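You operate a simulated robot arm through the tools that you are given. There is no shell and no other tool. Be economical: measure what you need, move in short steps, check, and stop when the job is done.

You are at the controls of a simulated two-armed robot. One attempt, no reset.

TASK
Take both rim guards off the orange pan and blow the dust out.
Fine: guards in the guard tray; extractor on before the air, off after.

It is judged by the outcome, as a careful person would: the job done as asked, and still so three seconds after it is handed in. It fails if anything else is knocked over, pushed out of place, dropped, spilled or broken.

THE ROBOT
Two 7-joint arms with fingered hands on one trunk that stands fixed in place. Base frame: the origin is at the foot of the trunk, x ahead of it, y to its left, z up; the work surface is at about z = 0.824. Units: m, degrees, N and s.
The left shoulder is at [0.072, 0.158, 1.134], the right one opposite. With the tool pointing down near the work surface each hand reaches from about 0.44 to 0.86 m from the base axis, measured 20 degrees to its own side. Payload 4 kg a hand.
Tool frame (each hand has its own): the origin (TCP) lies between the finger pads and is the grasp point; the fingertips stand 0.03 m ahead of it; z points along the fingers, y is the line along which they close. Largest opening 0.104 m; the body of the gripper starts 0.035 m behind the TCP. The gripper is a hand of 3 fingers: y runs from the thumb to the fingers, the wrist lies at [-0.015, -0.104, -0.178] in the tool frame.
Orientation is told as [roll, pitch, yaw] about the base's x, y, z axes, in that order, counted from this pose: with the fingers straight down and the wrist toward the robot, the tool's x, y and z point along [0, 1, 0], [1, 0, 0] and [0, 0, -1] of the base frame.

THE INTERFACE
- The arms move only by the tool servo_tool. It takes "left_plan", "right_plan" or both (then of equal length, played together; a hand with none holds still); each is a list of rows, each an object (a shift or turn left out is 0) with "travel": the shift along the base's x, y, z in units of 20 mm (1.0 is 20 mm), a list of three; "delta_rot": the turn, a rotation vector about the base's x, y, z in units of 6 degrees (1.0 is 6 degrees), a list of three. In form: [{"travel": [dx, dy, dz], "delta_rot": [ax, ay, az]}, ...]. A call has 1 to 10 rows; each row shifts and turns the commanded pose from where the row before left it. A call with a number of a shift or a turn outside -1 to 1 is refused whole. Rows are played at 5 a second. More than 0.05 m and 8.6 degrees between two rows, and nothing of the call is played. A pose out of reach is approached as far as the arm can. The call stops where the force on the tool passes 50 N (or 10 N more than at its start, if that is more) or the arm is blocked; 0.2 s more then pass. In this call time passes only in rows, and 0.2 s behind the last. The reply holds the time, the measured pose of the TCP, the force on the tool along the base axes, the opening and the grip force, in the units named above and with some noise, with the torque about the TCP (base axes, N m) and any sound that the robot's microphone picked up, and new pictures: "views" is both (left out), scene, wrist or none (wrist: the cameras of the hands that moved).
- Cameras (640 x 400 px; columns grow to the right, rows downward): "scene" is now at [0.1255, 0.0521, 1.3649]; the picture's right is [0.61, -0.79, 0.00], its down [-0.40, -0.31, -0.86] and it looks along [0.68, 0.53, -0.51] (base axes); focal length 318 px, centre (320, 200). "left" rides on the left gripper at [-0.064, -0.094, -0.117] in its tool frame; the picture's right is [-0.72, -0.33, 0.61], its down [0.64, -0.65, 0.40] and it looks along [0.27, 0.68, 0.68] (tool axes); focal length 238 px, centre (320, 200). "right" rides on the right gripper at [0.064, -0.094, -0.117] in its tool frame; the picture's right is [-0.72, 0.33, -0.61], its down [-0.64, -0.65, 0.40] and it looks along [-0.27, 0.68, 0.68] (tool axes); focal length 238 px, centre (320, 200). There is no depth. A picture from a camera that has moved, and an enlarged one, comes with that camera's place and axes in the base frame and with its lens. The place of the scene camera against the robot may be out by one fixed shift of up to 0.012 m in any direction.
- lift_body(by): slides the trunk up (or, below 0, down) by that many m; the arms and the scene camera ride with it, the base frame stays. It gives what a move gives, with no picture.
- set_fingers(index, middle, thumb_bend, thumb_turn, hand): sets how far each is bent, from 0 (flat) to 1 (curled in); at 0.3 the hand is open as for a grip, at 0.7 the pads meet at the TCP. One left out holds its place. A second passes; each finger stops where it meets its share of the squeeze, and holds until it gets a number again. It is the only way to open and close the hand. It gives what a move gives, with no picture; readings hold the bend of each and the force on the fingers (four entries, about 0 where the hand has none), thumb and palm. thumb_turn goes from beside the hand (0) to across from the fingers (1), as for a grip.
- aim_head(pan, tilt): turns the head with the scene camera to pan (to the left, within 86 degrees either way) and tilt (down, from -29 to 69), counted from straight ahead of the robot. It gives what a move gives, and a new picture of the scene camera.
- close_up(camera, box): a new picture of the part [left, top, right, bottom] of that camera's present view, enlarged. It takes no simulated time.
- sign_off(): hands the job in; it is judged then, once.

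Work in short steps. Places have to be worked out from the pictures, the camera data and where the tool is seen: move nearer, look again, correct. Check each grasp and each placing, and mend what went wrong. You have 120 turns and 200 pictures in all, those below and enlarged ones among them. Open the grippers and draw the arms clear of the work before you hand the job in, unless the task says otherwise; then end with one line.

The tools are called as name(argument=value, ...) on one line, values as JSON. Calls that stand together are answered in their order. servo_tool: Moves the arms, as the interface text tells. Its arguments: {"type":"object","properties":{"left_plan":{"type":"array"},"right_plan":{"type":"array"},"views":{"type":"string","enum":["both","scene","wrist","none"]}},"required":[]} The other tools are called the same way: lift_body (by) slides the trunk up or down; set_fingers (index, middle, thumb_bend, thumb_turn, hand) moves the fingers one by one; aim_head (pan, tilt) turns the head that bears the scene camera; close_up (camera, box) takes an enlarged picture of a part of a camera's view; sign_off () hands the job in.

At the start:

```text
clock: 0.0
left_ee_pos: [0.3509, 0.4836, 1.1243]
left_tool_rot: [-0.1, 0.1, 0.1]
left_force: [-0.3, -0.4, 0.3]
left_moment: [0.01, -0.01, -0.01]
left_grip_width: 0.1036
left_finger_force: 0.1
left_shape: jaw
left_bend: [0.3, 0.3, 0.3, 0.98]
left_finger forces: [0.1, 0.1, 0.0, 0.1, 0.0, 0.1]
right_ee_pos: [0.6011, 0.1112, 1.2077]
right_tool_rot: [-0.1, 0.1, 0.0]
right_force: [1.2, -0.1, -1.1]
right_moment: [0.02, -0.01, 0.03]
right_grip_width: 0.1034
right_finger_force: 0.1
right_shape: jaw
right_bend: [0.3, 0.3, 0.3, 0.98]
right_finger forces: [0.0, 0.0, 0.0, 0.1, 0.0, 0.0]
trunk travel left (down, up): [-0.55, 0.39]
head pan, tilt: [37.8, 30.5]
```

scene: 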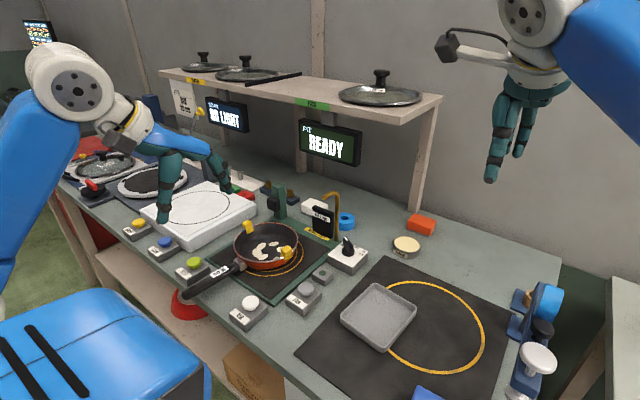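
right: 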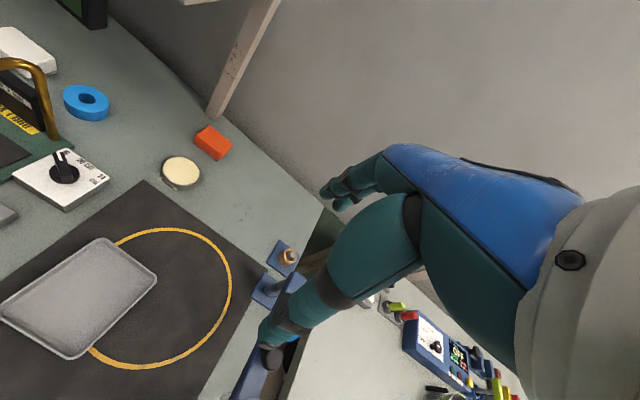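
left: 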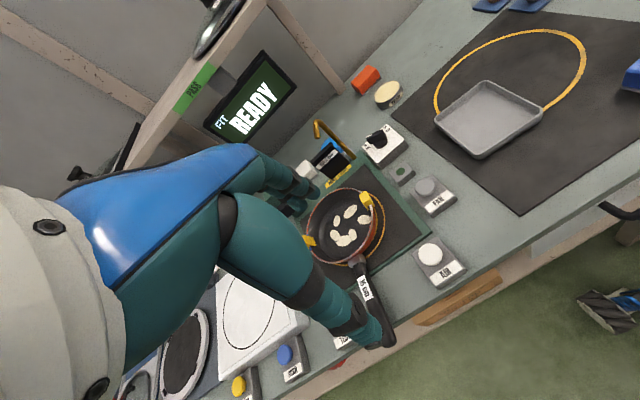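

The orange pan with two yellow rim guards sits on a station with labelled buttons; I enlarge it to read the labels.

close_up(camera="scene", box=[170, 180, 410, 330])

close_up(camera="left", box=[280, 70, 520, 300])

close_up(camera="scene", box=[60, 60, 380, 260])

close_up(camera="scene", box=[320, 180, 580, 400])

```text
2.67 times, centred on (290, 255) of scene
camera zoom: at [0.1255, 0.0521, 1.3649], right [0.61, -0.79, 0.0], down [-0.4, -0.31, -0.86], along [0.68, 0.53, -0.51], focal length 849 px, centre (400, 53)
```

zoom: 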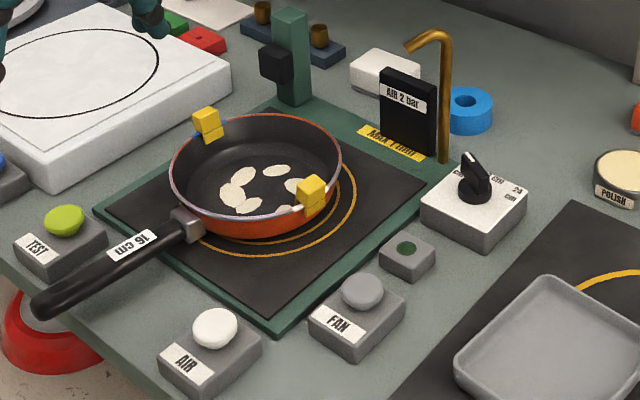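

```text
1.74 times, centred on (400, 185) of left
camera zoom: at [0.256, 0.42, 1.2421], right [-0.33, -0.72, -0.61], down [-0.65, 0.64, -0.4], along [0.68, 0.27, -0.68], focal length 414 px, centre (181, 226)
```

zoom: 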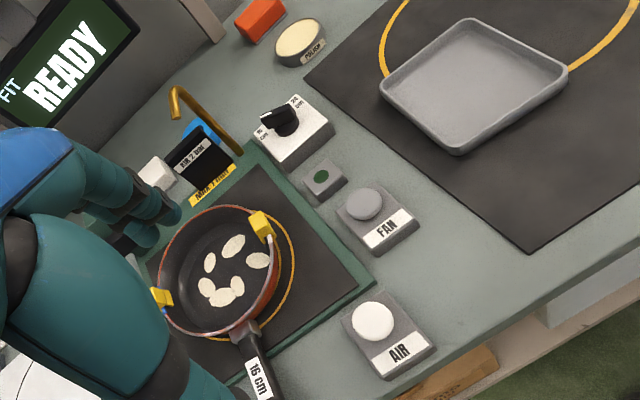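

```text
2.00 times, centred on (220, 160) of scene
camera zoom: at [0.1255, 0.0521, 1.3649], right [0.61, -0.79, 0.0], down [-0.4, -0.31, -0.86], along [0.68, 0.53, -0.51], focal length 636 px, centre (520, 280)
```

zoom: 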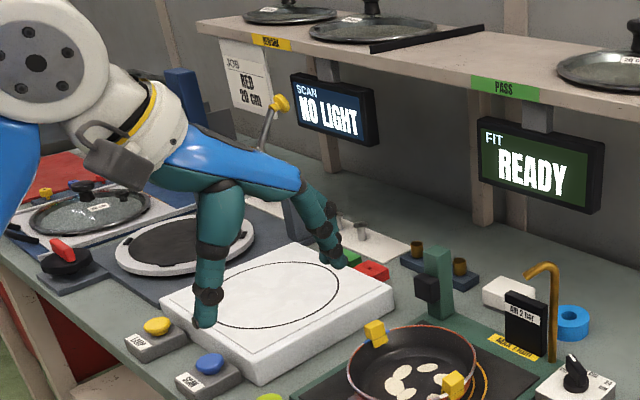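

```text
1.82 times, centred on (450, 290) of scene
camera zoom: at [0.1255, 0.0521, 1.3649], right [0.61, -0.79, 0.0], down [-0.4, -0.31, -0.86], along [0.68, 0.53, -0.51], focal length 579 px, centre (84, 36)
```

zoom: 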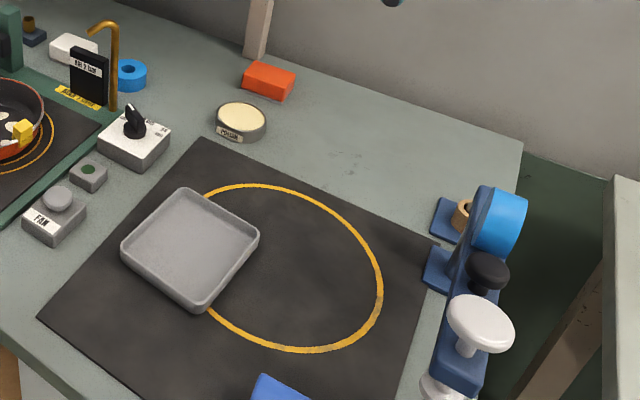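

I look around for a labelled guard tray and other things, and read the small labels.

close_up(camera="scene", box=[290, 190, 380, 275])

aim_head(pan=-10, tilt=45)

aim_head(pan=70, tilt=30)

aim_head(pan=25, tilt=55)

```text
4.71 times, centred on (335, 232) of scene
camera zoom: at [0.1255, 0.0521, 1.3649], right [0.61, -0.79, 0.0], down [-0.4, -0.31, -0.86], along [0.68, 0.53, -0.51], focal length 1498 px, centre (249, 47)
```

zoom: 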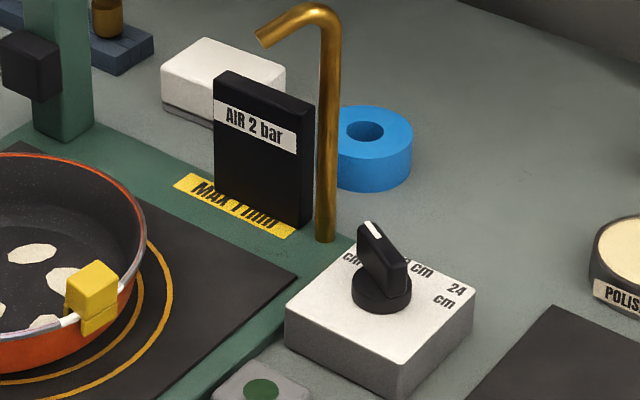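

```text
clock: 1.2
left_ee_pos: [0.3481, 0.4817, 1.1249]
left_tool_rot: [0.1, 0.0, -0.1]
left_force: [-0.4, -1.2, -0.4]
left_moment: [0.0, -0.03, 0.02]
left_grip_width: 0.1035
left_finger_force: 0.1
left_shape: jaw
left_bend: [0.3, 0.3, 0.3, 0.98]
left_finger forces: [0.0, 0.0, 0.0, 0.0, 0.0, 0.1]
right_ee_pos: [0.6013, 0.1084, 1.2098]
right_tool_rot: [0.0, 0.0, 0.0]
right_force: [0.5, 0.5, 0.2]
right_moment: [0.01, -0.01, 0.0]
right_grip_width: 0.1038
right_finger_force: 0.1
right_shape: jaw
right_bend: [0.3, 0.3, 0.3, 0.98]
right_finger forces: [0.0, 0.1, 0.1, 0.0, 0.1, 0.1]
trunk travel left (down, up): [-0.55, 0.39]
head pan, tilt: [-10.0, 45.0]
camera scene: at [0.1343, -0.0174, 1.3432], right [-0.17, -0.98, 0.0], down [-0.7, 0.12, -0.71], along [0.7, -0.12, -0.71], focal length 318 px, centre (320, 200)
```

scene: 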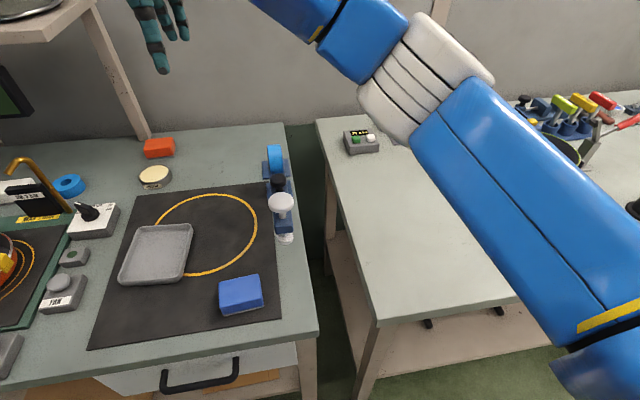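

```text
clock: 2.7
left_ee_pos: [0.3493, 0.4827, 1.1262]
left_tool_rot: [-0.1, -0.1, 0.0]
left_force: [-1.0, 0.8, -0.6]
left_moment: [0.0, -0.04, -0.04]
left_grip_width: 0.1037
left_finger_force: 0.1
left_shape: jaw
left_bend: [0.3, 0.3, 0.3, 0.98]
left_finger forces: [0.0, 0.1, 0.0, 0.0, 0.0, 0.0]
right_ee_pos: [0.6005, 0.1075, 1.21]
right_tool_rot: [0.0, 0.1, 0.0]
right_force: [0.2, 1.5, -0.3]
right_moment: [0.01, -0.01, -0.01]
right_grip_width: 0.1037
right_finger_force: 0.2
right_shape: jaw
right_bend: [0.3, 0.3, 0.3, 0.98]
right_finger forces: [0.0, 0.0, 0.0, 0.0, 0.0, 0.0]
trunk travel left (down, up): [-0.55, 0.39]
head pan, tilt: [70.0, 30.0]
camera scene: at [0.0852, 0.0818, 1.3657], right [0.94, -0.34, 0.0], down [-0.17, -0.47, -0.86], along [0.3, 0.81, -0.5], focal length 318 px, centre (320, 200)
```

scene: 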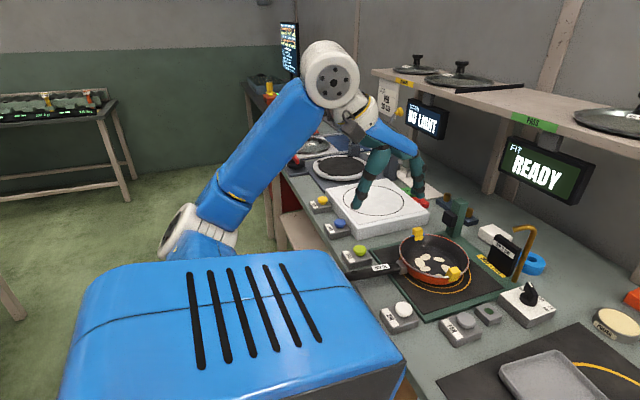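

```text
clock: 3.8
left_ee_pos: [0.3487, 0.4822, 1.1258]
left_tool_rot: [0.0, 0.0, -0.1]
left_force: [0.0, 0.3, 0.3]
left_moment: [0.01, -0.01, -0.02]
left_grip_width: 0.1036
left_finger_force: 0.1
left_shape: jaw
left_bend: [0.3, 0.3, 0.3, 0.98]
left_finger forces: [0.1, 0.0, 0.1, 0.1, 0.2, 0.0]
right_ee_pos: [0.601, 0.1071, 1.2094]
right_tool_rot: [0.0, 0.0, -0.1]
right_force: [0.2, -0.6, 0.4]
right_moment: [0.0, 0.01, -0.01]
right_grip_width: 0.1039
right_finger_force: 0.1
right_shape: jaw
right_bend: [0.3, 0.3, 0.3, 0.98]
right_finger forces: [0.1, 0.0, 0.1, 0.0, 0.0, 0.0]
trunk travel left (down, up): [-0.55, 0.39]
head pan, tilt: [25.0, 55.0]
camera scene: at [0.1195, 0.0272, 1.3298], right [0.42, -0.91, 0.0], down [-0.74, -0.35, -0.57], along [0.52, 0.24, -0.82], focal length 318 px, centre (320, 200)
```

scene: 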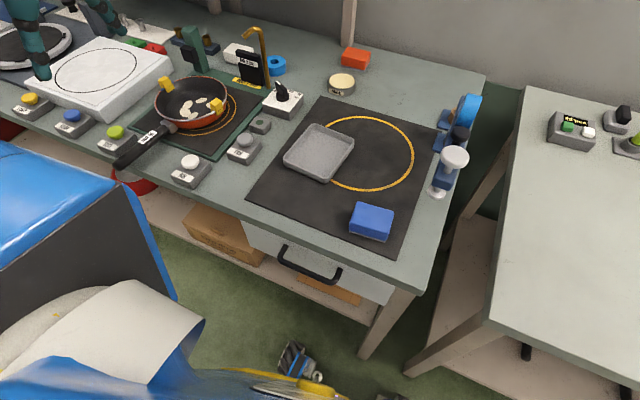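

I read the small labels from the left camera and the current scene view.

close_up(camera="left", box=[300, 110, 420, 200])

close_up(camera="scene", box=[140, 20, 380, 190])

```text
4.44 times, centred on (360, 155) of left
camera zoom: at [0.2547, 0.4182, 1.243], right [-0.33, -0.72, -0.61], down [-0.65, 0.64, -0.4], along [0.68, 0.27, -0.68], focal length 1059 px, centre (142, 400)
```

zoom: 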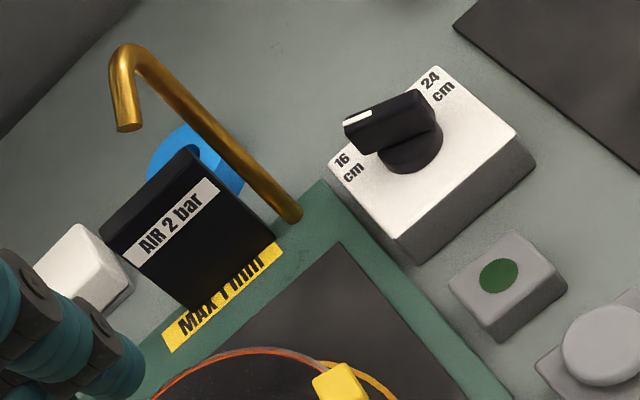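

```text
2.35 times, centred on (260, 105) of scene
camera zoom: at [0.1195, 0.0272, 1.3298], right [0.42, -0.91, 0.0], down [-0.74, -0.35, -0.57], along [0.52, 0.24, -0.82], focal length 749 px, centre (461, 424)
```

zoom: 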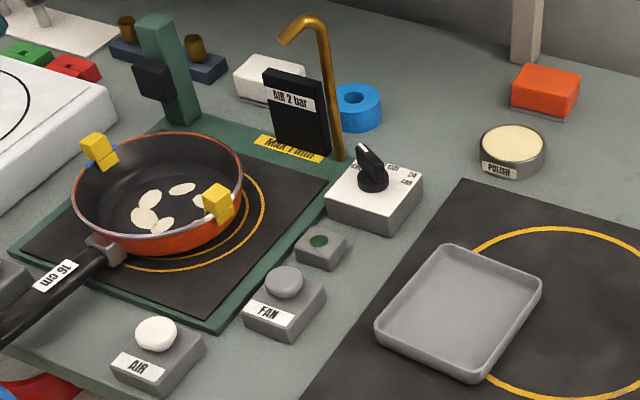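

The guard tray is the grey tray beside the station (about [0.545, 0.224]); guards are at roughly [0.53, 0.46] and [0.545, 0.61], FAN button near [0.486, 0.366], AIR near [0.388, 0.426]. I move the right arm aside and bring the left hand above the near guard, turning it so the fingers close across the rim.

servo_tool(left_plan=[{"travel": [0.6, 0, 0], "delta_rot": [0, 0, 1]}, {"travel": [0.6, 0, 0], "delta_rot": [0, 0, 1]}, {"travel": [0.6, 0, 0], "delta_rot": [0, 0, 1]}, {"travel": [0.6, 0, 0], "delta_rot": [0, 0, 1]}, {"travel": [0.6, 0, 0], "delta_rot": [0, 0, 1]}, {"travel": [0.6, 0, 0], "delta_rot": [0, 0, 1]}, {"travel": [0.6, 0, 0], "delta_rot": [0, 0, 1]}, {"travel": [0.6, 0, 0], "delta_rot": [0, 0, 1]}, {"travel": [0.6, 0, 0], "delta_rot": [0, 0, 1]}, {"travel": [0.6, 0, 0], "delta_rot": [0, 0, 1]}], right_plan=[{"travel": [0, -1, 0]}, {"travel": [0, -1, 0]}, {"travel": [0, -1, 0]}, {"travel": [0, -1, 0]}, {"travel": [0, -1, 0]}, {"travel": [0, -1, 0]}, {"travel": [0, -1, 0]}, {"travel": [0, -1, 0]}, {"travel": [0, -1, 0]}, {"travel": [0, -1, 0]}], views="none")

servo_tool(left_plan=[{"travel": [0.6, 0, -0.6], "delta_rot": [0, 0, 1]}, {"travel": [0.6, 0, -0.6], "delta_rot": [0, 0, 1]}, {"travel": [0.6, 0, -0.6], "delta_rot": [0, 0, 1]}, {"travel": [0.6, 0, -0.6], "delta_rot": [0, 0, 1]}, {"travel": [0.6, 0, -0.6], "delta_rot": [0, 0, 1]}], views="both")

```text
clock: 6.0
left_ee_pos: [0.469, 0.4807, 1.1264]
left_tool_rot: [0.0, -0.1, 60.1]
left_force: [-0.1, -0.2, 0.5]
left_moment: [-0.01, 0.0, 0.0]
left_grip_width: 0.1039
left_finger_force: 0.1
left_shape: jaw
left_bend: [0.3, 0.3, 0.3, 0.98]
left_finger forces: [0.0, 0.0, 0.1, 0.1, 0.1, 0.1]
right_ee_pos: [0.6018, -0.0931, 1.2088]
right_tool_rot: [0.1, 0.1, 0.0]
right_force: [0.4, -0.6, -1.1]
right_moment: [0.02, 0.0, 0.0]
right_grip_width: 0.1037
right_finger_force: 0.0
right_shape: jaw
right_bend: [0.3, 0.3, 0.3, 0.98]
right_finger forces: [0.1, 0.1, 0.0, 0.0, 0.1, 0.0]
trunk travel left (down, up): [-0.55, 0.39]
head pan, tilt: [25.0, 55.0]
```

```text
clock: 7.2
left_ee_pos: [0.5293, 0.4805, 1.0655]
left_tool_rot: [0.2, 0.0, 90.1]
left_force: [0.2, -0.5, 0.1]
left_moment: [0.0, 0.03, -0.01]
left_grip_width: 0.1037
left_finger_force: 0.0
left_shape: jaw
left_bend: [0.3, 0.3, 0.3, 0.98]
left_finger forces: [0.0, 0.0, 0.1, 0.0, 0.0, 0.0]
right_ee_pos: [0.6021, -0.0903, 1.2086]
right_tool_rot: [0.0, 0.1, 0.0]
right_force: [0.5, 0.1, 0.5]
right_moment: [-0.01, 0.01, -0.01]
right_grip_width: 0.1036
right_finger_force: 0.1
right_shape: jaw
right_bend: [0.3, 0.3, 0.3, 0.98]
right_finger forces: [0.0, 0.0, 0.0, 0.1, 0.1, 0.0]
trunk travel left (down, up): [-0.55, 0.39]
head pan, tilt: [25.0, 55.0]
camera scene: at [0.1222, 0.0261, 1.3295], right [0.42, -0.91, 0.0], down [-0.74, -0.35, -0.57], along [0.52, 0.24, -0.82], focal length 318 px, centre (320, 200)
camera left: at [0.5942, 0.3874, 1.1832], right [0.72, -0.33, -0.62], down [-0.64, -0.65, -0.4], along [-0.27, 0.68, -0.68], focal length 238 px, centre (320, 200)
```

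scene: 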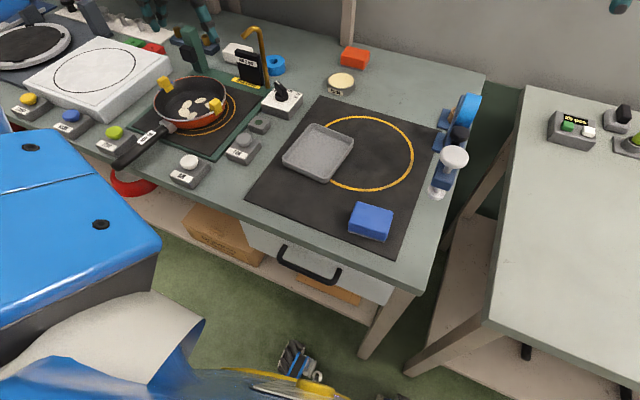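
left: 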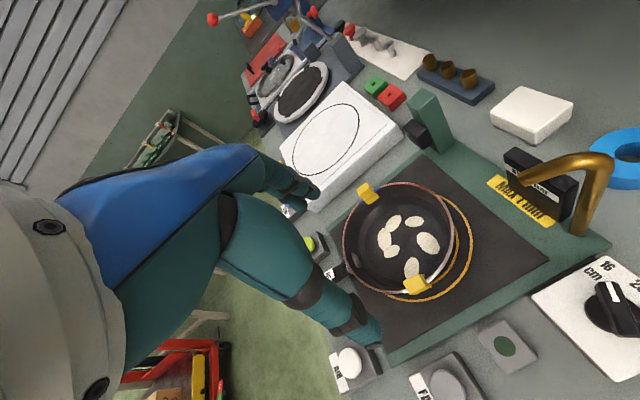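

The left wrist view puts the near guard at about [0.536, 0.477, 0.88]. I enlarge it to see its shape and height.

close_up(camera="left", box=[340, 170, 480, 310])

aim_head(pan=43, tilt=38)

close_up(camera="scene", box=[230, 120, 410, 280])

```text
2.86 times, centred on (410, 240) of left
camera zoom: at [0.5942, 0.3874, 1.1832], right [0.72, -0.33, -0.62], down [-0.64, -0.65, -0.4], along [-0.27, 0.68, -0.68], focal length 681 px, centre (63, 86)
```

zoom: 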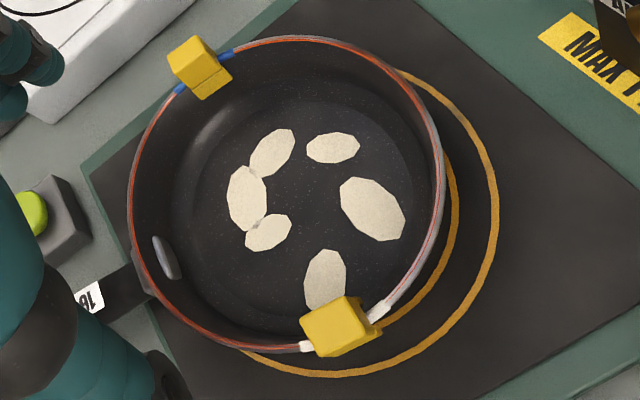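

```text
clock: 8.0
left_ee_pos: [0.5283, 0.4804, 1.0677]
left_tool_rot: [0.1, -0.1, 89.9]
left_force: [0.7, -0.6, -0.7]
left_moment: [-0.01, 0.02, 0.01]
left_grip_width: 0.1039
left_finger_force: 0.0
left_shape: jaw
left_bend: [0.3, 0.3, 0.3, 0.98]
left_finger forces: [0.0, 0.0, 0.0, 0.0, 0.1, 0.1]
right_ee_pos: [0.5995, -0.0912, 1.2107]
right_tool_rot: [0.1, 0.0, -0.1]
right_force: [-0.5, -0.1, -0.5]
right_moment: [0.01, 0.0, 0.02]
right_grip_width: 0.1038
right_finger_force: 0.0
right_shape: jaw
right_bend: [0.3, 0.3, 0.3, 0.98]
right_finger forces: [0.0, 0.1, 0.1, 0.1, 0.0, 0.0]
trunk travel left (down, up): [-0.55, 0.39]
head pan, tilt: [43.0, 38.0]
camera scene: at [0.118, 0.0541, 1.3533], right [0.68, -0.73, 0.0], down [-0.45, -0.42, -0.79], along [0.58, 0.54, -0.62], focal length 318 px, centre (320, 200)
```

scene: 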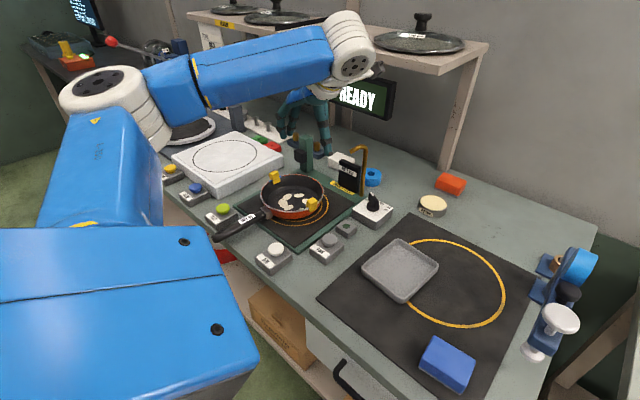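

```text
2.50 times, centred on (320, 200) of scene
camera zoom: at [0.118, 0.0541, 1.3533], right [0.68, -0.73, 0.0], down [-0.45, -0.42, -0.79], along [0.58, 0.54, -0.62], focal length 796 px, centre (320, 200)
```

zoom: 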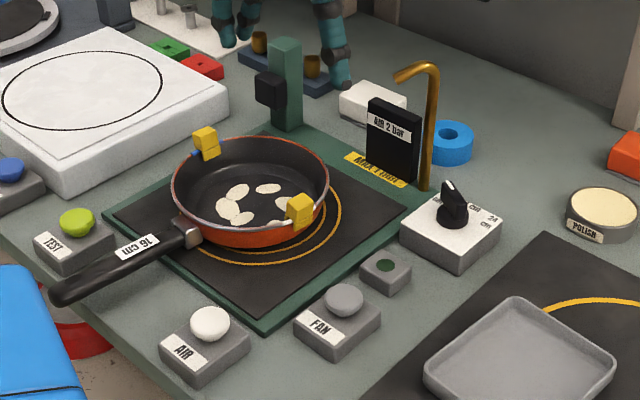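

Guard 1 is about [0.537, 0.476, 0.877]. I descend to z≈0.93 above it and look.

servo_tool(left_plan=[{"travel": [0.4, -0.2, -1]}, {"travel": [0, 0, -1]}, {"travel": [0, 0, -1]}, {"travel": [0, 0, -1]}, {"travel": [0, 0, -1]}, {"travel": [0, 0, -1]}, {"travel": [0, 0, -0.7]}], views="both")

```text
clock: 9.6
left_ee_pos: [0.536, 0.4785, 0.9328]
left_tool_rot: [0.1, 0.0, 90.0]
left_force: [-0.1, -0.3, 0.3]
left_moment: [0.01, 0.02, 0.0]
left_grip_width: 0.1038
left_finger_force: 0.0
left_shape: jaw
left_bend: [0.3, 0.3, 0.3, 0.98]
left_finger forces: [0.0, 0.1, 0.0, 0.1, 0.0, 0.0]
right_ee_pos: [0.602, -0.0903, 1.2093]
right_tool_rot: [-0.1, 0.2, 0.1]
right_force: [0.7, 0.1, 0.3]
right_moment: [0.03, -0.05, 0.0]
right_grip_width: 0.1038
right_finger_force: 0.0
right_shape: jaw
right_bend: [0.3, 0.3, 0.3, 0.98]
right_finger forces: [0.1, 0.0, 0.1, 0.0, 0.0, 0.0]
trunk travel left (down, up): [-0.55, 0.39]
head pan, tilt: [43.0, 38.0]
camera scene: at [0.1188, 0.0543, 1.3533], right [0.68, -0.73, 0.0], down [-0.45, -0.42, -0.79], along [0.57, 0.54, -0.62], focal length 318 px, centre (320, 200)
camera left: at [0.6004, 0.3846, 1.0501], right [0.72, -0.33, -0.62], down [-0.64, -0.65, -0.4], along [-0.27, 0.68, -0.68], focal length 238 px, centre (320, 200)
```

scene: 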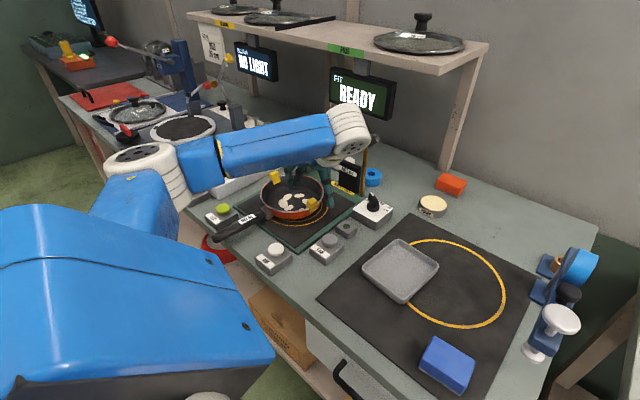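
left: 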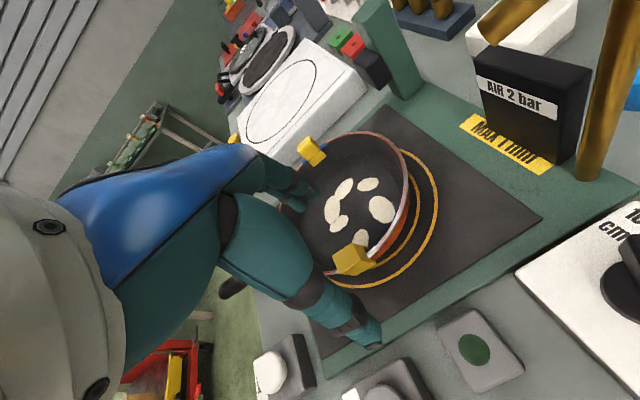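

The guard sits directly under the grasp point (≈[0.535, 0.478]). I enlarge to check height before the last descent.

close_up(camera="left", box=[260, 120, 440, 300])

close_up(camera="scene", box=[240, 150, 360, 240])

```text
2.22 times, centred on (350, 210) of left
camera zoom: at [0.6004, 0.3846, 1.0501], right [0.72, -0.33, -0.62], down [-0.64, -0.65, -0.4], along [-0.27, 0.68, -0.68], focal length 530 px, centre (253, 178)
```

zoom: 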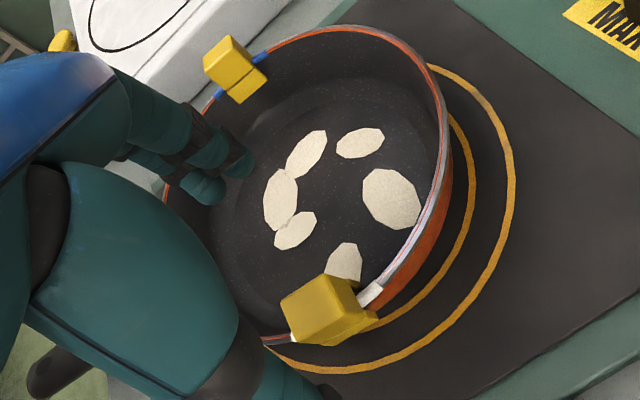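

```text
4.44 times, centred on (300, 195) of scene
camera zoom: at [0.1188, 0.0543, 1.3533], right [0.68, -0.73, 0.0], down [-0.45, -0.42, -0.79], along [0.57, 0.54, -0.62], focal length 1414 px, centre (409, 222)
```

zoom: 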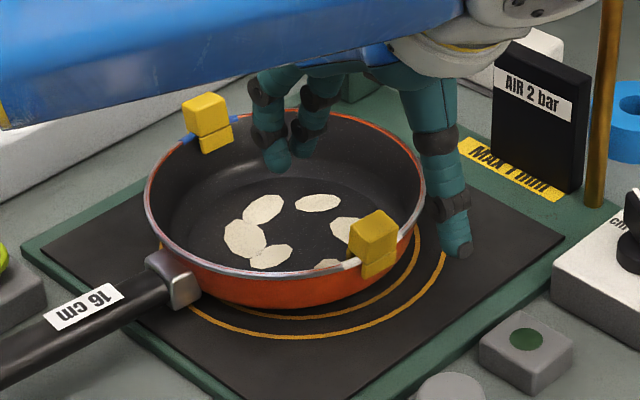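

Grip cube on top of the rim is between the thumb and fingers. I descend to z≈0.885.

servo_tool(left_plan=[{"travel": [0, 0, -0.8]}, {"travel": [0, 0, -0.8]}, {"travel": [0, 0, -0.8]}], views="wrist")

close_up(camera="scene", box=[240, 150, 360, 240])

```text
clock: 10.4
left_ee_pos: [0.5371, 0.48, 0.8835]
left_tool_rot: [0.1, 0.0, 89.9]
left_force: [0.3, 0.4, 0.2]
left_moment: [0.0, 0.0, 0.0]
left_grip_width: 0.1038
left_finger_force: 0.0
left_shape: jaw
left_bend: [0.3, 0.3, 0.3, 0.98]
left_finger forces: [0.0, 0.0, 0.0, 0.0, 0.1, 0.1]
right_ee_pos: [0.6002, -0.0911, 1.2097]
right_tool_rot: [0.0, 0.0, 0.0]
right_force: [0.0, 0.7, 0.3]
right_moment: [0.0, 0.0, 0.01]
right_grip_width: 0.104
right_finger_force: 0.0
right_shape: jaw
right_bend: [0.3, 0.3, 0.3, 0.98]
right_finger forces: [0.1, 0.0, 0.0, 0.1, 0.0, 0.1]
trunk travel left (down, up): [-0.55, 0.39]
head pan, tilt: [43.0, 38.0]
camera left: at [0.6013, 0.3854, 1.0007], right [0.72, -0.33, -0.61], down [-0.64, -0.65, -0.4], along [-0.27, 0.68, -0.68], focal length 238 px, centre (320, 200)
```

left: 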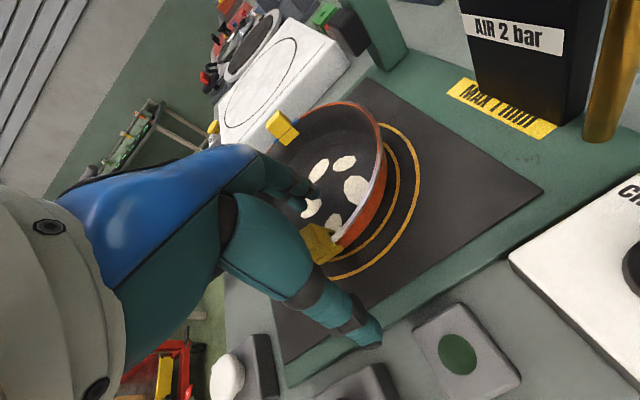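

```text
4.44 times, centred on (300, 195) of scene
camera zoom: at [0.1183, 0.0542, 1.3534], right [0.68, -0.73, 0.0], down [-0.45, -0.42, -0.79], along [0.57, 0.54, -0.62], focal length 1414 px, centre (409, 222)
```

zoom: 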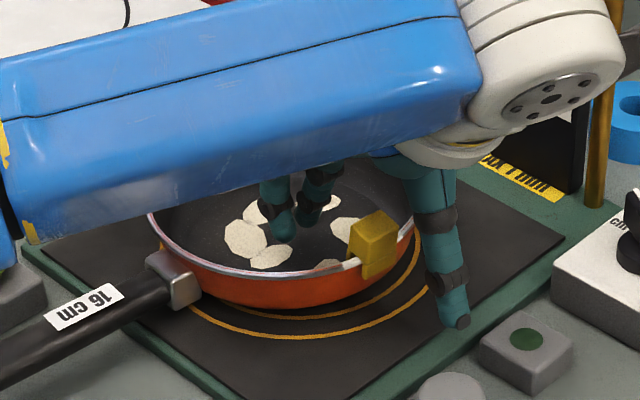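

The hand straddles the guard well. I close the fingers gradually on it.

set_fingers(hand="left", index=0.55, middle=0.55, thumb_bend=0.55)

close_up(camera="left", box=[240, 90, 420, 290])

close_up(camera="scene", box=[240, 150, 360, 240])

```text
clock: 11.4
left_ee_pos: [0.5374, 0.4796, 0.8839]
left_tool_rot: [0.2, -0.1, 90.0]
left_force: [-0.2, 0.2, 0.5]
left_moment: [-0.02, -0.02, 0.04]
left_grip_width: 0.0396
left_finger_force: 0.1
left_shape: fingers
left_bend: [0.55, 0.55, 0.55, 0.98]
left_finger forces: [0.0, 0.0, 0.0, 0.0, 0.0, 0.1]
right_ee_pos: [0.6004, -0.0916, 1.209]
right_tool_rot: [0.0, 0.1, 0.0]
right_force: [-0.1, -0.5, -0.5]
right_moment: [0.01, -0.03, -0.03]
right_grip_width: 0.1037
right_finger_force: 0.1
right_shape: jaw
right_bend: [0.3, 0.3, 0.3, 0.98]
right_finger forces: [0.0, 0.1, 0.0, 0.0, 0.0, 0.0]
trunk travel left (down, up): [-0.55, 0.39]
head pan, tilt: [43.0, 38.0]
```

```text
2.00 times, centred on (330, 190) of left
camera zoom: at [0.6013, 0.3851, 1.0007], right [0.72, -0.33, -0.62], down [-0.64, -0.65, -0.4], along [-0.27, 0.68, -0.68], focal length 477 px, centre (300, 220)
```

zoom: 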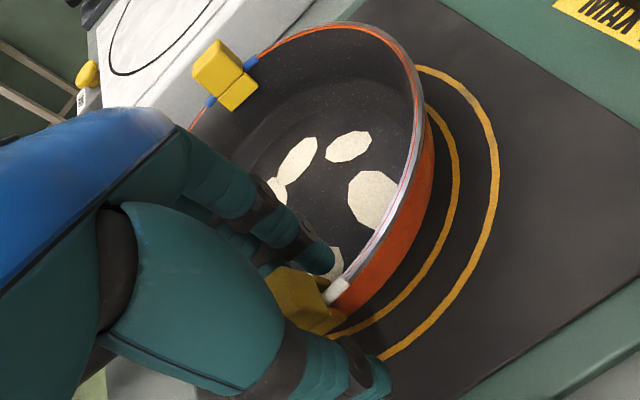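

```text
4.44 times, centred on (300, 195) of scene
camera zoom: at [0.1183, 0.0539, 1.3533], right [0.68, -0.73, 0.0], down [-0.45, -0.42, -0.79], along [0.57, 0.54, -0.62], focal length 1414 px, centre (409, 222)
```

zoom: 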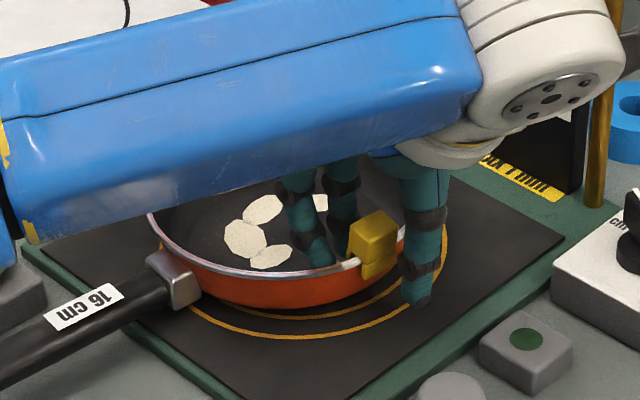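

Guard is centred between pads; closing until contact.

set_fingers(hand="left", index=0.68, middle=0.68, thumb_bend=0.68)

close_up(camera="left", box=[240, 90, 420, 290])

```text
clock: 12.4
left_ee_pos: [0.5382, 0.4806, 0.8834]
left_tool_rot: [0.2, 0.0, 90.1]
left_force: [0.2, 2.4, 1.3]
left_moment: [0.13, 0.0, -0.04]
left_grip_width: 0.0117
left_finger_force: 4.5
left_shape: fingers
left_bend: [0.66, 0.65, 0.65, 0.98]
left_finger forces: [1.2, 4.5, 0.1, 0.1, 2.8, 0.0]
right_ee_pos: [0.6011, -0.0898, 1.2093]
right_tool_rot: [0.1, 0.0, 0.0]
right_force: [1.0, 0.4, 0.5]
right_moment: [0.01, 0.0, 0.01]
right_grip_width: 0.1039
right_finger_force: 0.2
right_shape: jaw
right_bend: [0.3, 0.3, 0.3, 0.98]
right_finger forces: [0.1, 0.0, 0.1, 0.1, 0.0, 0.1]
trunk travel left (down, up): [-0.55, 0.39]
head pan, tilt: [43.0, 38.0]
```

```text
2.00 times, centred on (330, 190) of left
camera zoom: at [0.6012, 0.3856, 1.0008], right [0.72, -0.33, -0.61], down [-0.64, -0.65, -0.4], along [-0.27, 0.68, -0.68], focal length 477 px, centre (300, 220)
```

zoom: 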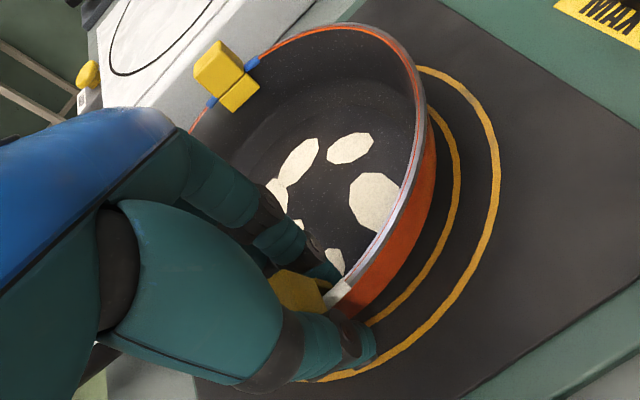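

Contact at ~12 mm width with grip force ~4.5 N. I squeeze a bit firmer and lift a little to test.

set_fingers(hand="left", index=0.72, middle=0.72, thumb_bend=0.72)

servo_tool(left_plan=[{"travel": [0, 0, 0.3]}, {"travel": [0, 0, 0.3]}], views="wrist")

close_up(camera="scene", box=[240, 150, 360, 240])

```text
clock: 13.4
left_ee_pos: [0.5373, 0.4792, 0.8827]
left_tool_rot: [0.1, 0.0, 90.0]
left_force: [1.2, 0.3, -0.9]
left_moment: [0.08, -0.03, -0.15]
left_grip_width: 0.0097
left_finger_force: 9.2
left_shape: fingers
left_bend: [0.71, 0.65, 0.66, 0.97]
left_finger forces: [4.2, 5.5, 0.0, 0.0, 8.3, 0.0]
right_ee_pos: [0.6001, -0.0911, 1.2091]
right_tool_rot: [0.0, 0.2, 0.0]
right_force: [-0.7, 0.3, 0.3]
right_moment: [0.0, 0.02, 0.02]
right_grip_width: 0.1035
right_finger_force: 0.2
right_shape: jaw
right_bend: [0.3, 0.3, 0.3, 0.98]
right_finger forces: [0.0, 0.1, 0.0, 0.0, 0.1, 0.1]
trunk travel left (down, up): [-0.55, 0.39]
head pan, tilt: [43.0, 38.0]
```

```text
clock: 14.0
left_ee_pos: [0.5382, 0.4799, 0.8947]
left_tool_rot: [0.2, 0.0, 89.9]
left_force: [0.1, 0.6, -2.5]
left_moment: [-0.04, -0.06, -0.06]
left_grip_width: 0.009
left_finger_force: 7.8
left_shape: fingers
left_bend: [0.71, 0.67, 0.67, 0.97]
left_finger forces: [5.0, 5.1, 0.0, 0.0, 6.5, 0.1]
right_ee_pos: [0.5994, -0.0915, 1.209]
right_tool_rot: [0.0, 0.2, 0.0]
right_force: [-0.4, 0.3, 0.0]
right_moment: [-0.01, -0.03, 0.01]
right_grip_width: 0.1038
right_finger_force: 0.1
right_shape: jaw
right_bend: [0.3, 0.3, 0.3, 0.98]
right_finger forces: [0.1, 0.0, 0.0, 0.1, 0.0, 0.1]
trunk travel left (down, up): [-0.55, 0.39]
head pan, tilt: [43.0, 38.0]
camera left: at [0.6014, 0.3847, 1.0124], right [0.72, -0.33, -0.62], down [-0.64, -0.65, -0.4], along [-0.27, 0.68, -0.68], focal length 238 px, centre (320, 200)
```

left: 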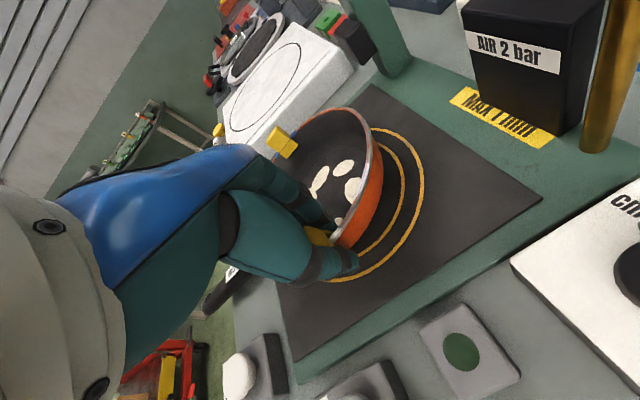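

```text
4.44 times, centred on (300, 195) of scene
camera zoom: at [0.1187, 0.0545, 1.3532], right [0.68, -0.73, 0.0], down [-0.45, -0.42, -0.79], along [0.57, 0.54, -0.62], focal length 1414 px, centre (409, 222)
```

zoom: 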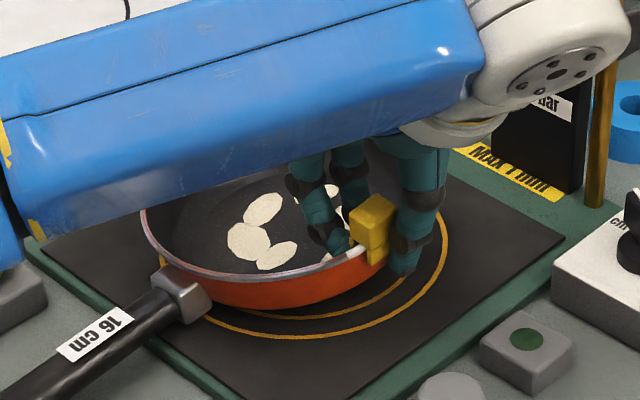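

The pan is tilting with the hand — the fingers appear to be holding the rim below the guard's cube. I set it back down and open.

servo_tool(left_plan=[{"travel": [0, 0, -0.3]}, {"travel": [0, 0, -0.3]}], views="none")

set_fingers(hand="left", index=0.5, middle=0.5, thumb_bend=0.5)

close_up(camera="scene", box=[240, 150, 360, 240])

close_up(camera="left", box=[240, 90, 420, 290])

```text
clock: 14.6
left_ee_pos: [0.5366, 0.477, 0.8854]
left_tool_rot: [0.1, -0.1, 89.9]
left_force: [1.9, -0.2, 3.2]
left_moment: [0.29, 0.11, -0.12]
left_grip_width: 0.0082
left_finger_force: 11.7
left_shape: fingers
left_bend: [0.71, 0.67, 0.66, 0.96]
left_finger forces: [2.9, 8.9, 0.1, 0.0, 11.6, 0.0]
right_ee_pos: [0.5998, -0.0922, 1.2097]
right_tool_rot: [0.1, 0.0, 0.0]
right_force: [-0.5, -0.7, -0.2]
right_moment: [0.0, 0.01, -0.01]
right_grip_width: 0.1035
right_finger_force: 0.1
right_shape: jaw
right_bend: [0.3, 0.3, 0.3, 0.98]
right_finger forces: [0.0, 0.1, 0.0, 0.1, 0.0, 0.0]
trunk travel left (down, up): [-0.55, 0.39]
head pan, tilt: [43.0, 38.0]
```

```text
clock: 15.6
left_ee_pos: [0.5365, 0.4776, 0.8847]
left_tool_rot: [0.1, 0.1, 90.0]
left_force: [-0.6, 0.4, 0.3]
left_moment: [0.01, -0.01, -0.01]
left_grip_width: 0.0517
left_finger_force: 0.2
left_shape: fingers
left_bend: [0.5, 0.5, 0.5, 0.97]
left_finger forces: [0.0, 0.0, 0.1, 0.0, 0.1, 0.0]
right_ee_pos: [0.5997, -0.0916, 1.2108]
right_tool_rot: [0.0, 0.0, -0.1]
right_force: [0.0, 0.0, 0.1]
right_moment: [0.0, -0.01, -0.04]
right_grip_width: 0.1036
right_finger_force: 0.0
right_shape: jaw
right_bend: [0.3, 0.3, 0.3, 0.98]
right_finger forces: [0.0, 0.0, 0.1, 0.0, 0.0, 0.1]
trunk travel left (down, up): [-0.55, 0.39]
head pan, tilt: [43.0, 38.0]
```

```text
4.44 times, centred on (300, 195) of scene
camera zoom: at [0.1183, 0.054, 1.3533], right [0.68, -0.73, 0.0], down [-0.45, -0.42, -0.79], along [0.57, 0.54, -0.62], focal length 1414 px, centre (409, 222)
```

zoom: 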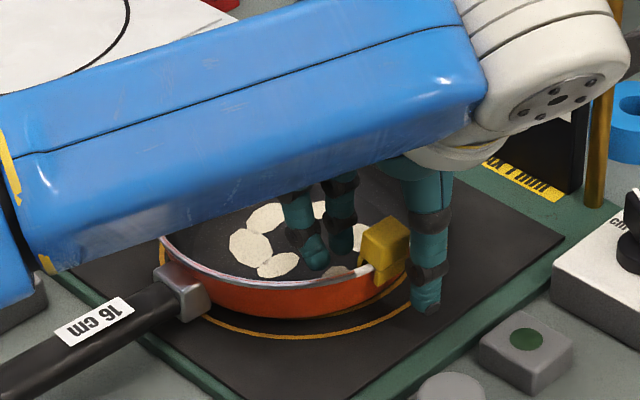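

```text
2.00 times, centred on (330, 190) of left
camera zoom: at [0.6009, 0.3833, 1.0008], right [0.72, -0.33, -0.62], down [-0.64, -0.65, -0.4], along [-0.27, 0.68, -0.68], focal length 477 px, centre (300, 220)
```

zoom: 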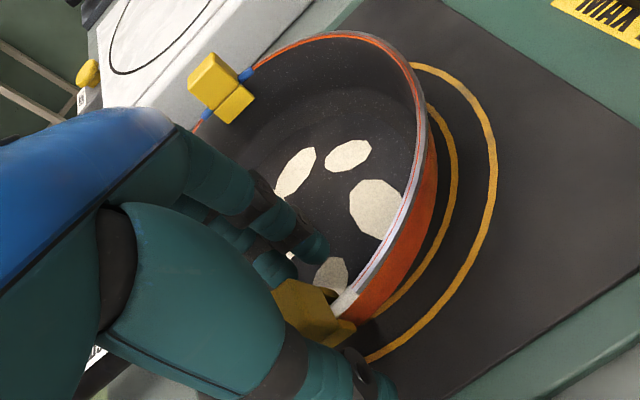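

The pan moved about a centimetre. Before regripping I raise the hand and take a clean look at the guard's shape and position.

servo_tool(left_plan=[{"travel": [0, 0, 1]}, {"travel": [0, 0, 1]}, {"travel": [0, 0, 1]}], views="none")

close_up(camera="left", box=[280, 130, 400, 290])

close_up(camera="scene", box=[270, 170, 350, 230])

```text
clock: 16.4
left_ee_pos: [0.5361, 0.4774, 0.9446]
left_tool_rot: [0.2, 0.0, 89.9]
left_force: [0.5, 0.8, 0.6]
left_moment: [-0.01, -0.01, -0.02]
left_grip_width: 0.0515
left_finger_force: 0.1
left_shape: fingers
left_bend: [0.5, 0.5, 0.5, 0.97]
left_finger forces: [0.1, 0.0, 0.1, 0.0, 0.1, 0.0]
right_ee_pos: [0.5987, -0.091, 1.2098]
right_tool_rot: [0.0, 0.0, 0.0]
right_force: [-1.1, 0.4, -0.8]
right_moment: [0.01, 0.05, -0.03]
right_grip_width: 0.1037
right_finger_force: 0.1
right_shape: jaw
right_bend: [0.3, 0.3, 0.3, 0.98]
right_finger forces: [0.0, 0.0, 0.1, 0.0, 0.0, 0.1]
trunk travel left (down, up): [-0.55, 0.39]
head pan, tilt: [43.0, 38.0]
```

```text
2.50 times, centred on (340, 210) of left
camera zoom: at [0.6009, 0.3837, 1.0614], right [0.72, -0.33, -0.62], down [-0.64, -0.65, -0.4], along [-0.27, 0.68, -0.68], focal length 596 px, centre (270, 175)
```

zoom: 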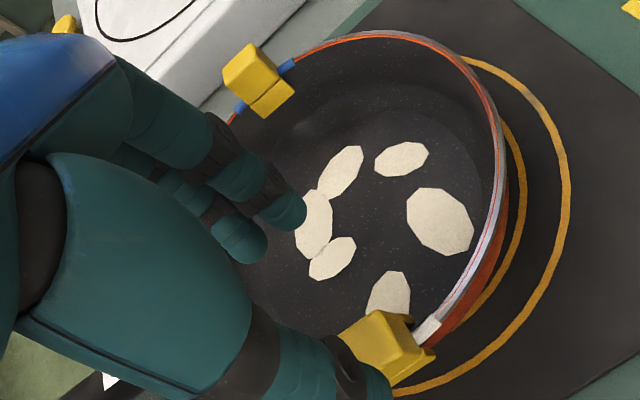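

```text
6.67 times, centred on (310, 200) of scene
camera zoom: at [0.1181, 0.0536, 1.3533], right [0.68, -0.73, 0.0], down [-0.45, -0.42, -0.79], along [0.57, 0.54, -0.62], focal length 2122 px, centre (387, 200)
```

zoom: 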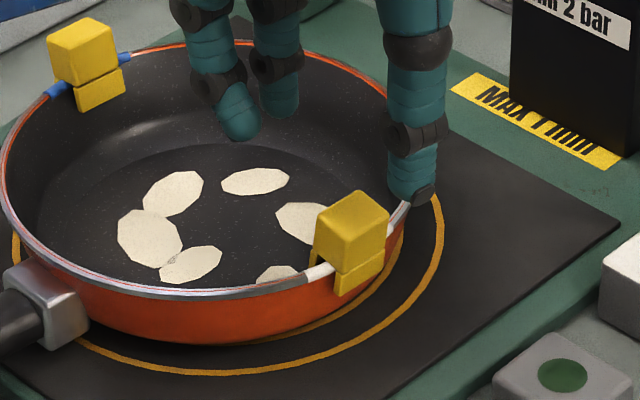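

The cube (≈18 mm) is centred near z≈0.875 with clip jaws below; I had pinched the jaws onto the rim. I regrip higher, with the TCP at z≈0.897, y≈0.471, so only the cube is held.

servo_tool(left_plan=[{"travel": [0, -0.3, -0.8]}, {"travel": [0, 0, -0.8]}, {"travel": [0, 0, -0.8]}], views="none")

set_fingers(hand="left", index=0.62, middle=0.62, thumb_bend=0.62)

close_up(camera="left", box=[270, 150, 390, 280])

close_up(camera="scene", box=[270, 170, 350, 230])

```text
clock: 17.2
left_ee_pos: [0.5366, 0.4723, 0.8955]
left_tool_rot: [0.1, -0.1, 89.9]
left_force: [-0.6, -0.5, 0.0]
left_moment: [0.02, -0.02, 0.0]
left_grip_width: 0.0516
left_finger_force: 0.0
left_shape: fingers
left_bend: [0.5, 0.5, 0.5, 0.97]
left_finger forces: [0.1, 0.0, 0.0, 0.1, 0.0, 0.1]
right_ee_pos: [0.6006, -0.0905, 1.2104]
right_tool_rot: [0.0, 0.1, -0.1]
right_force: [0.1, -0.4, 0.1]
right_moment: [-0.01, 0.0, 0.01]
right_grip_width: 0.104
right_finger_force: 0.2
right_shape: jaw
right_bend: [0.3, 0.3, 0.3, 0.98]
right_finger forces: [0.0, 0.0, 0.0, 0.0, 0.0, 0.0]
trunk travel left (down, up): [-0.55, 0.39]
head pan, tilt: [43.0, 38.0]
```

```text
clock: 18.2
left_ee_pos: [0.5361, 0.4713, 0.8962]
left_tool_rot: [0.1, -0.1, 90.0]
left_force: [0.6, 0.2, -0.5]
left_moment: [0.02, -0.01, 0.01]
left_grip_width: 0.0216
left_finger_force: 0.0
left_shape: fingers
left_bend: [0.62, 0.62, 0.62, 0.97]
left_finger forces: [0.0, 0.0, 0.1, 0.0, 0.0, 0.0]
right_ee_pos: [0.5996, -0.0922, 1.2099]
right_tool_rot: [0.0, 0.0, -0.1]
right_force: [-0.1, 0.5, -0.6]
right_moment: [0.0, 0.0, -0.01]
right_grip_width: 0.1035
right_finger_force: 0.0
right_shape: jaw
right_bend: [0.3, 0.3, 0.3, 0.98]
right_finger forces: [0.0, 0.1, 0.1, 0.1, 0.0, 0.0]
trunk travel left (down, up): [-0.55, 0.39]
head pan, tilt: [43.0, 38.0]
```

```text
3.08 times, centred on (330, 215) of left
camera zoom: at [0.601, 0.3777, 1.0131], right [0.72, -0.33, -0.62], down [-0.64, -0.65, -0.4], along [-0.27, 0.68, -0.68], focal length 733 px, centre (289, 154)
```

zoom: 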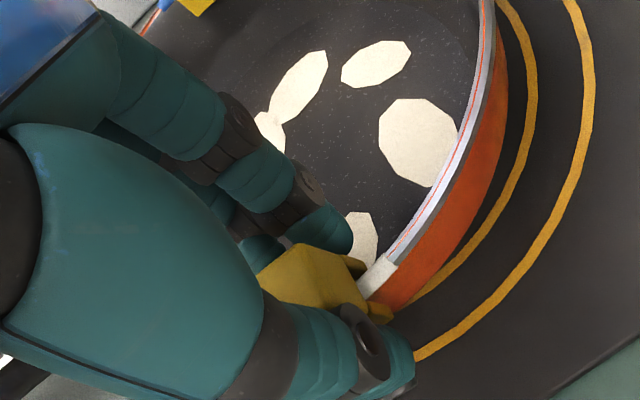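

```text
6.67 times, centred on (310, 200) of scene
camera zoom: at [0.1183, 0.0539, 1.3533], right [0.68, -0.73, 0.0], down [-0.45, -0.42, -0.79], along [0.57, 0.54, -0.62], focal length 2122 px, centre (387, 200)
```

zoom: 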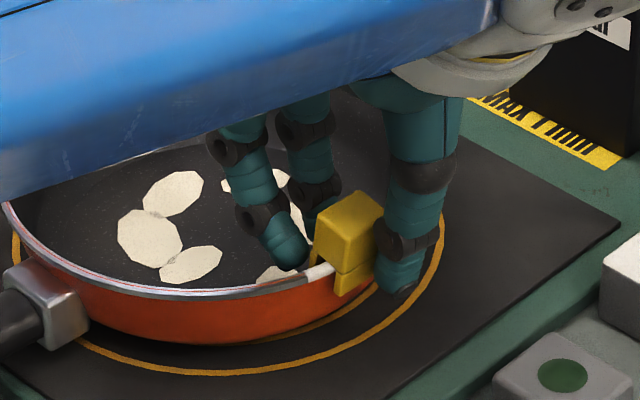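

No contact yet at 0.62; the pads now stand beside the cube. I close further.

set_fingers(hand="left", index=0.7, middle=0.7, thumb_bend=0.7)

close_up(camera="scene", box=[270, 170, 350, 230])

close_up(camera="left", box=[270, 150, 390, 280])

```text
clock: 19.2
left_ee_pos: [0.5369, 0.4727, 0.8968]
left_tool_rot: [0.1, 0.0, 89.9]
left_force: [0.2, 1.6, 0.5]
left_moment: [0.09, 0.01, -0.05]
left_grip_width: 0.0139
left_finger_force: 6.6
left_shape: fingers
left_bend: [0.66, 0.66, 0.65, 0.97]
left_finger forces: [3.3, 4.1, 0.0, 0.0, 5.5, 0.0]
right_ee_pos: [0.6003, -0.0897, 1.21]
right_tool_rot: [0.1, 0.0, 0.0]
right_force: [-0.4, -0.1, 0.4]
right_moment: [-0.02, 0.01, -0.01]
right_grip_width: 0.1037
right_finger_force: 0.1
right_shape: jaw
right_bend: [0.3, 0.3, 0.3, 0.98]
right_finger forces: [0.1, 0.0, 0.1, 0.1, 0.0, 0.0]
trunk travel left (down, up): [-0.55, 0.39]
head pan, tilt: [43.0, 38.0]
```

```text
6.67 times, centred on (310, 200) of scene
camera zoom: at [0.1183, 0.0545, 1.3533], right [0.68, -0.73, 0.0], down [-0.45, -0.42, -0.79], along [0.57, 0.54, -0.62], focal length 2122 px, centre (387, 200)
```

zoom: 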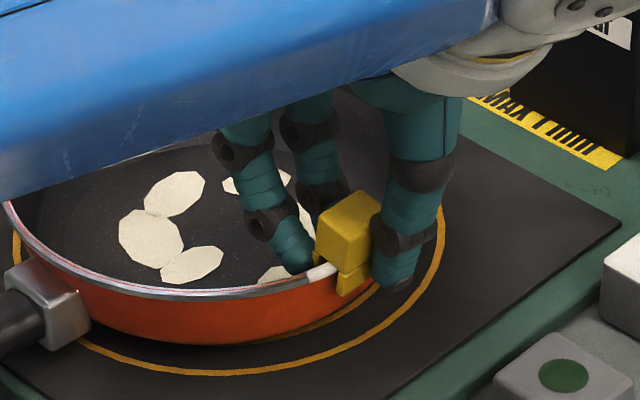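

```text
3.08 times, centred on (330, 215) of left
camera zoom: at [0.601, 0.3781, 1.013], right [0.72, -0.33, -0.61], down [-0.64, -0.65, -0.4], along [-0.27, 0.68, -0.68], focal length 733 px, centre (289, 154)
```

zoom: 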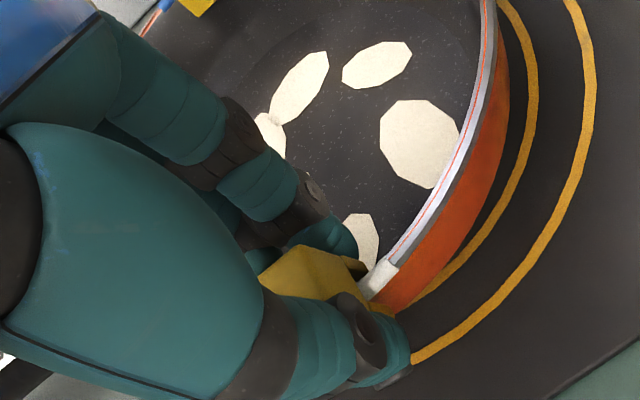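

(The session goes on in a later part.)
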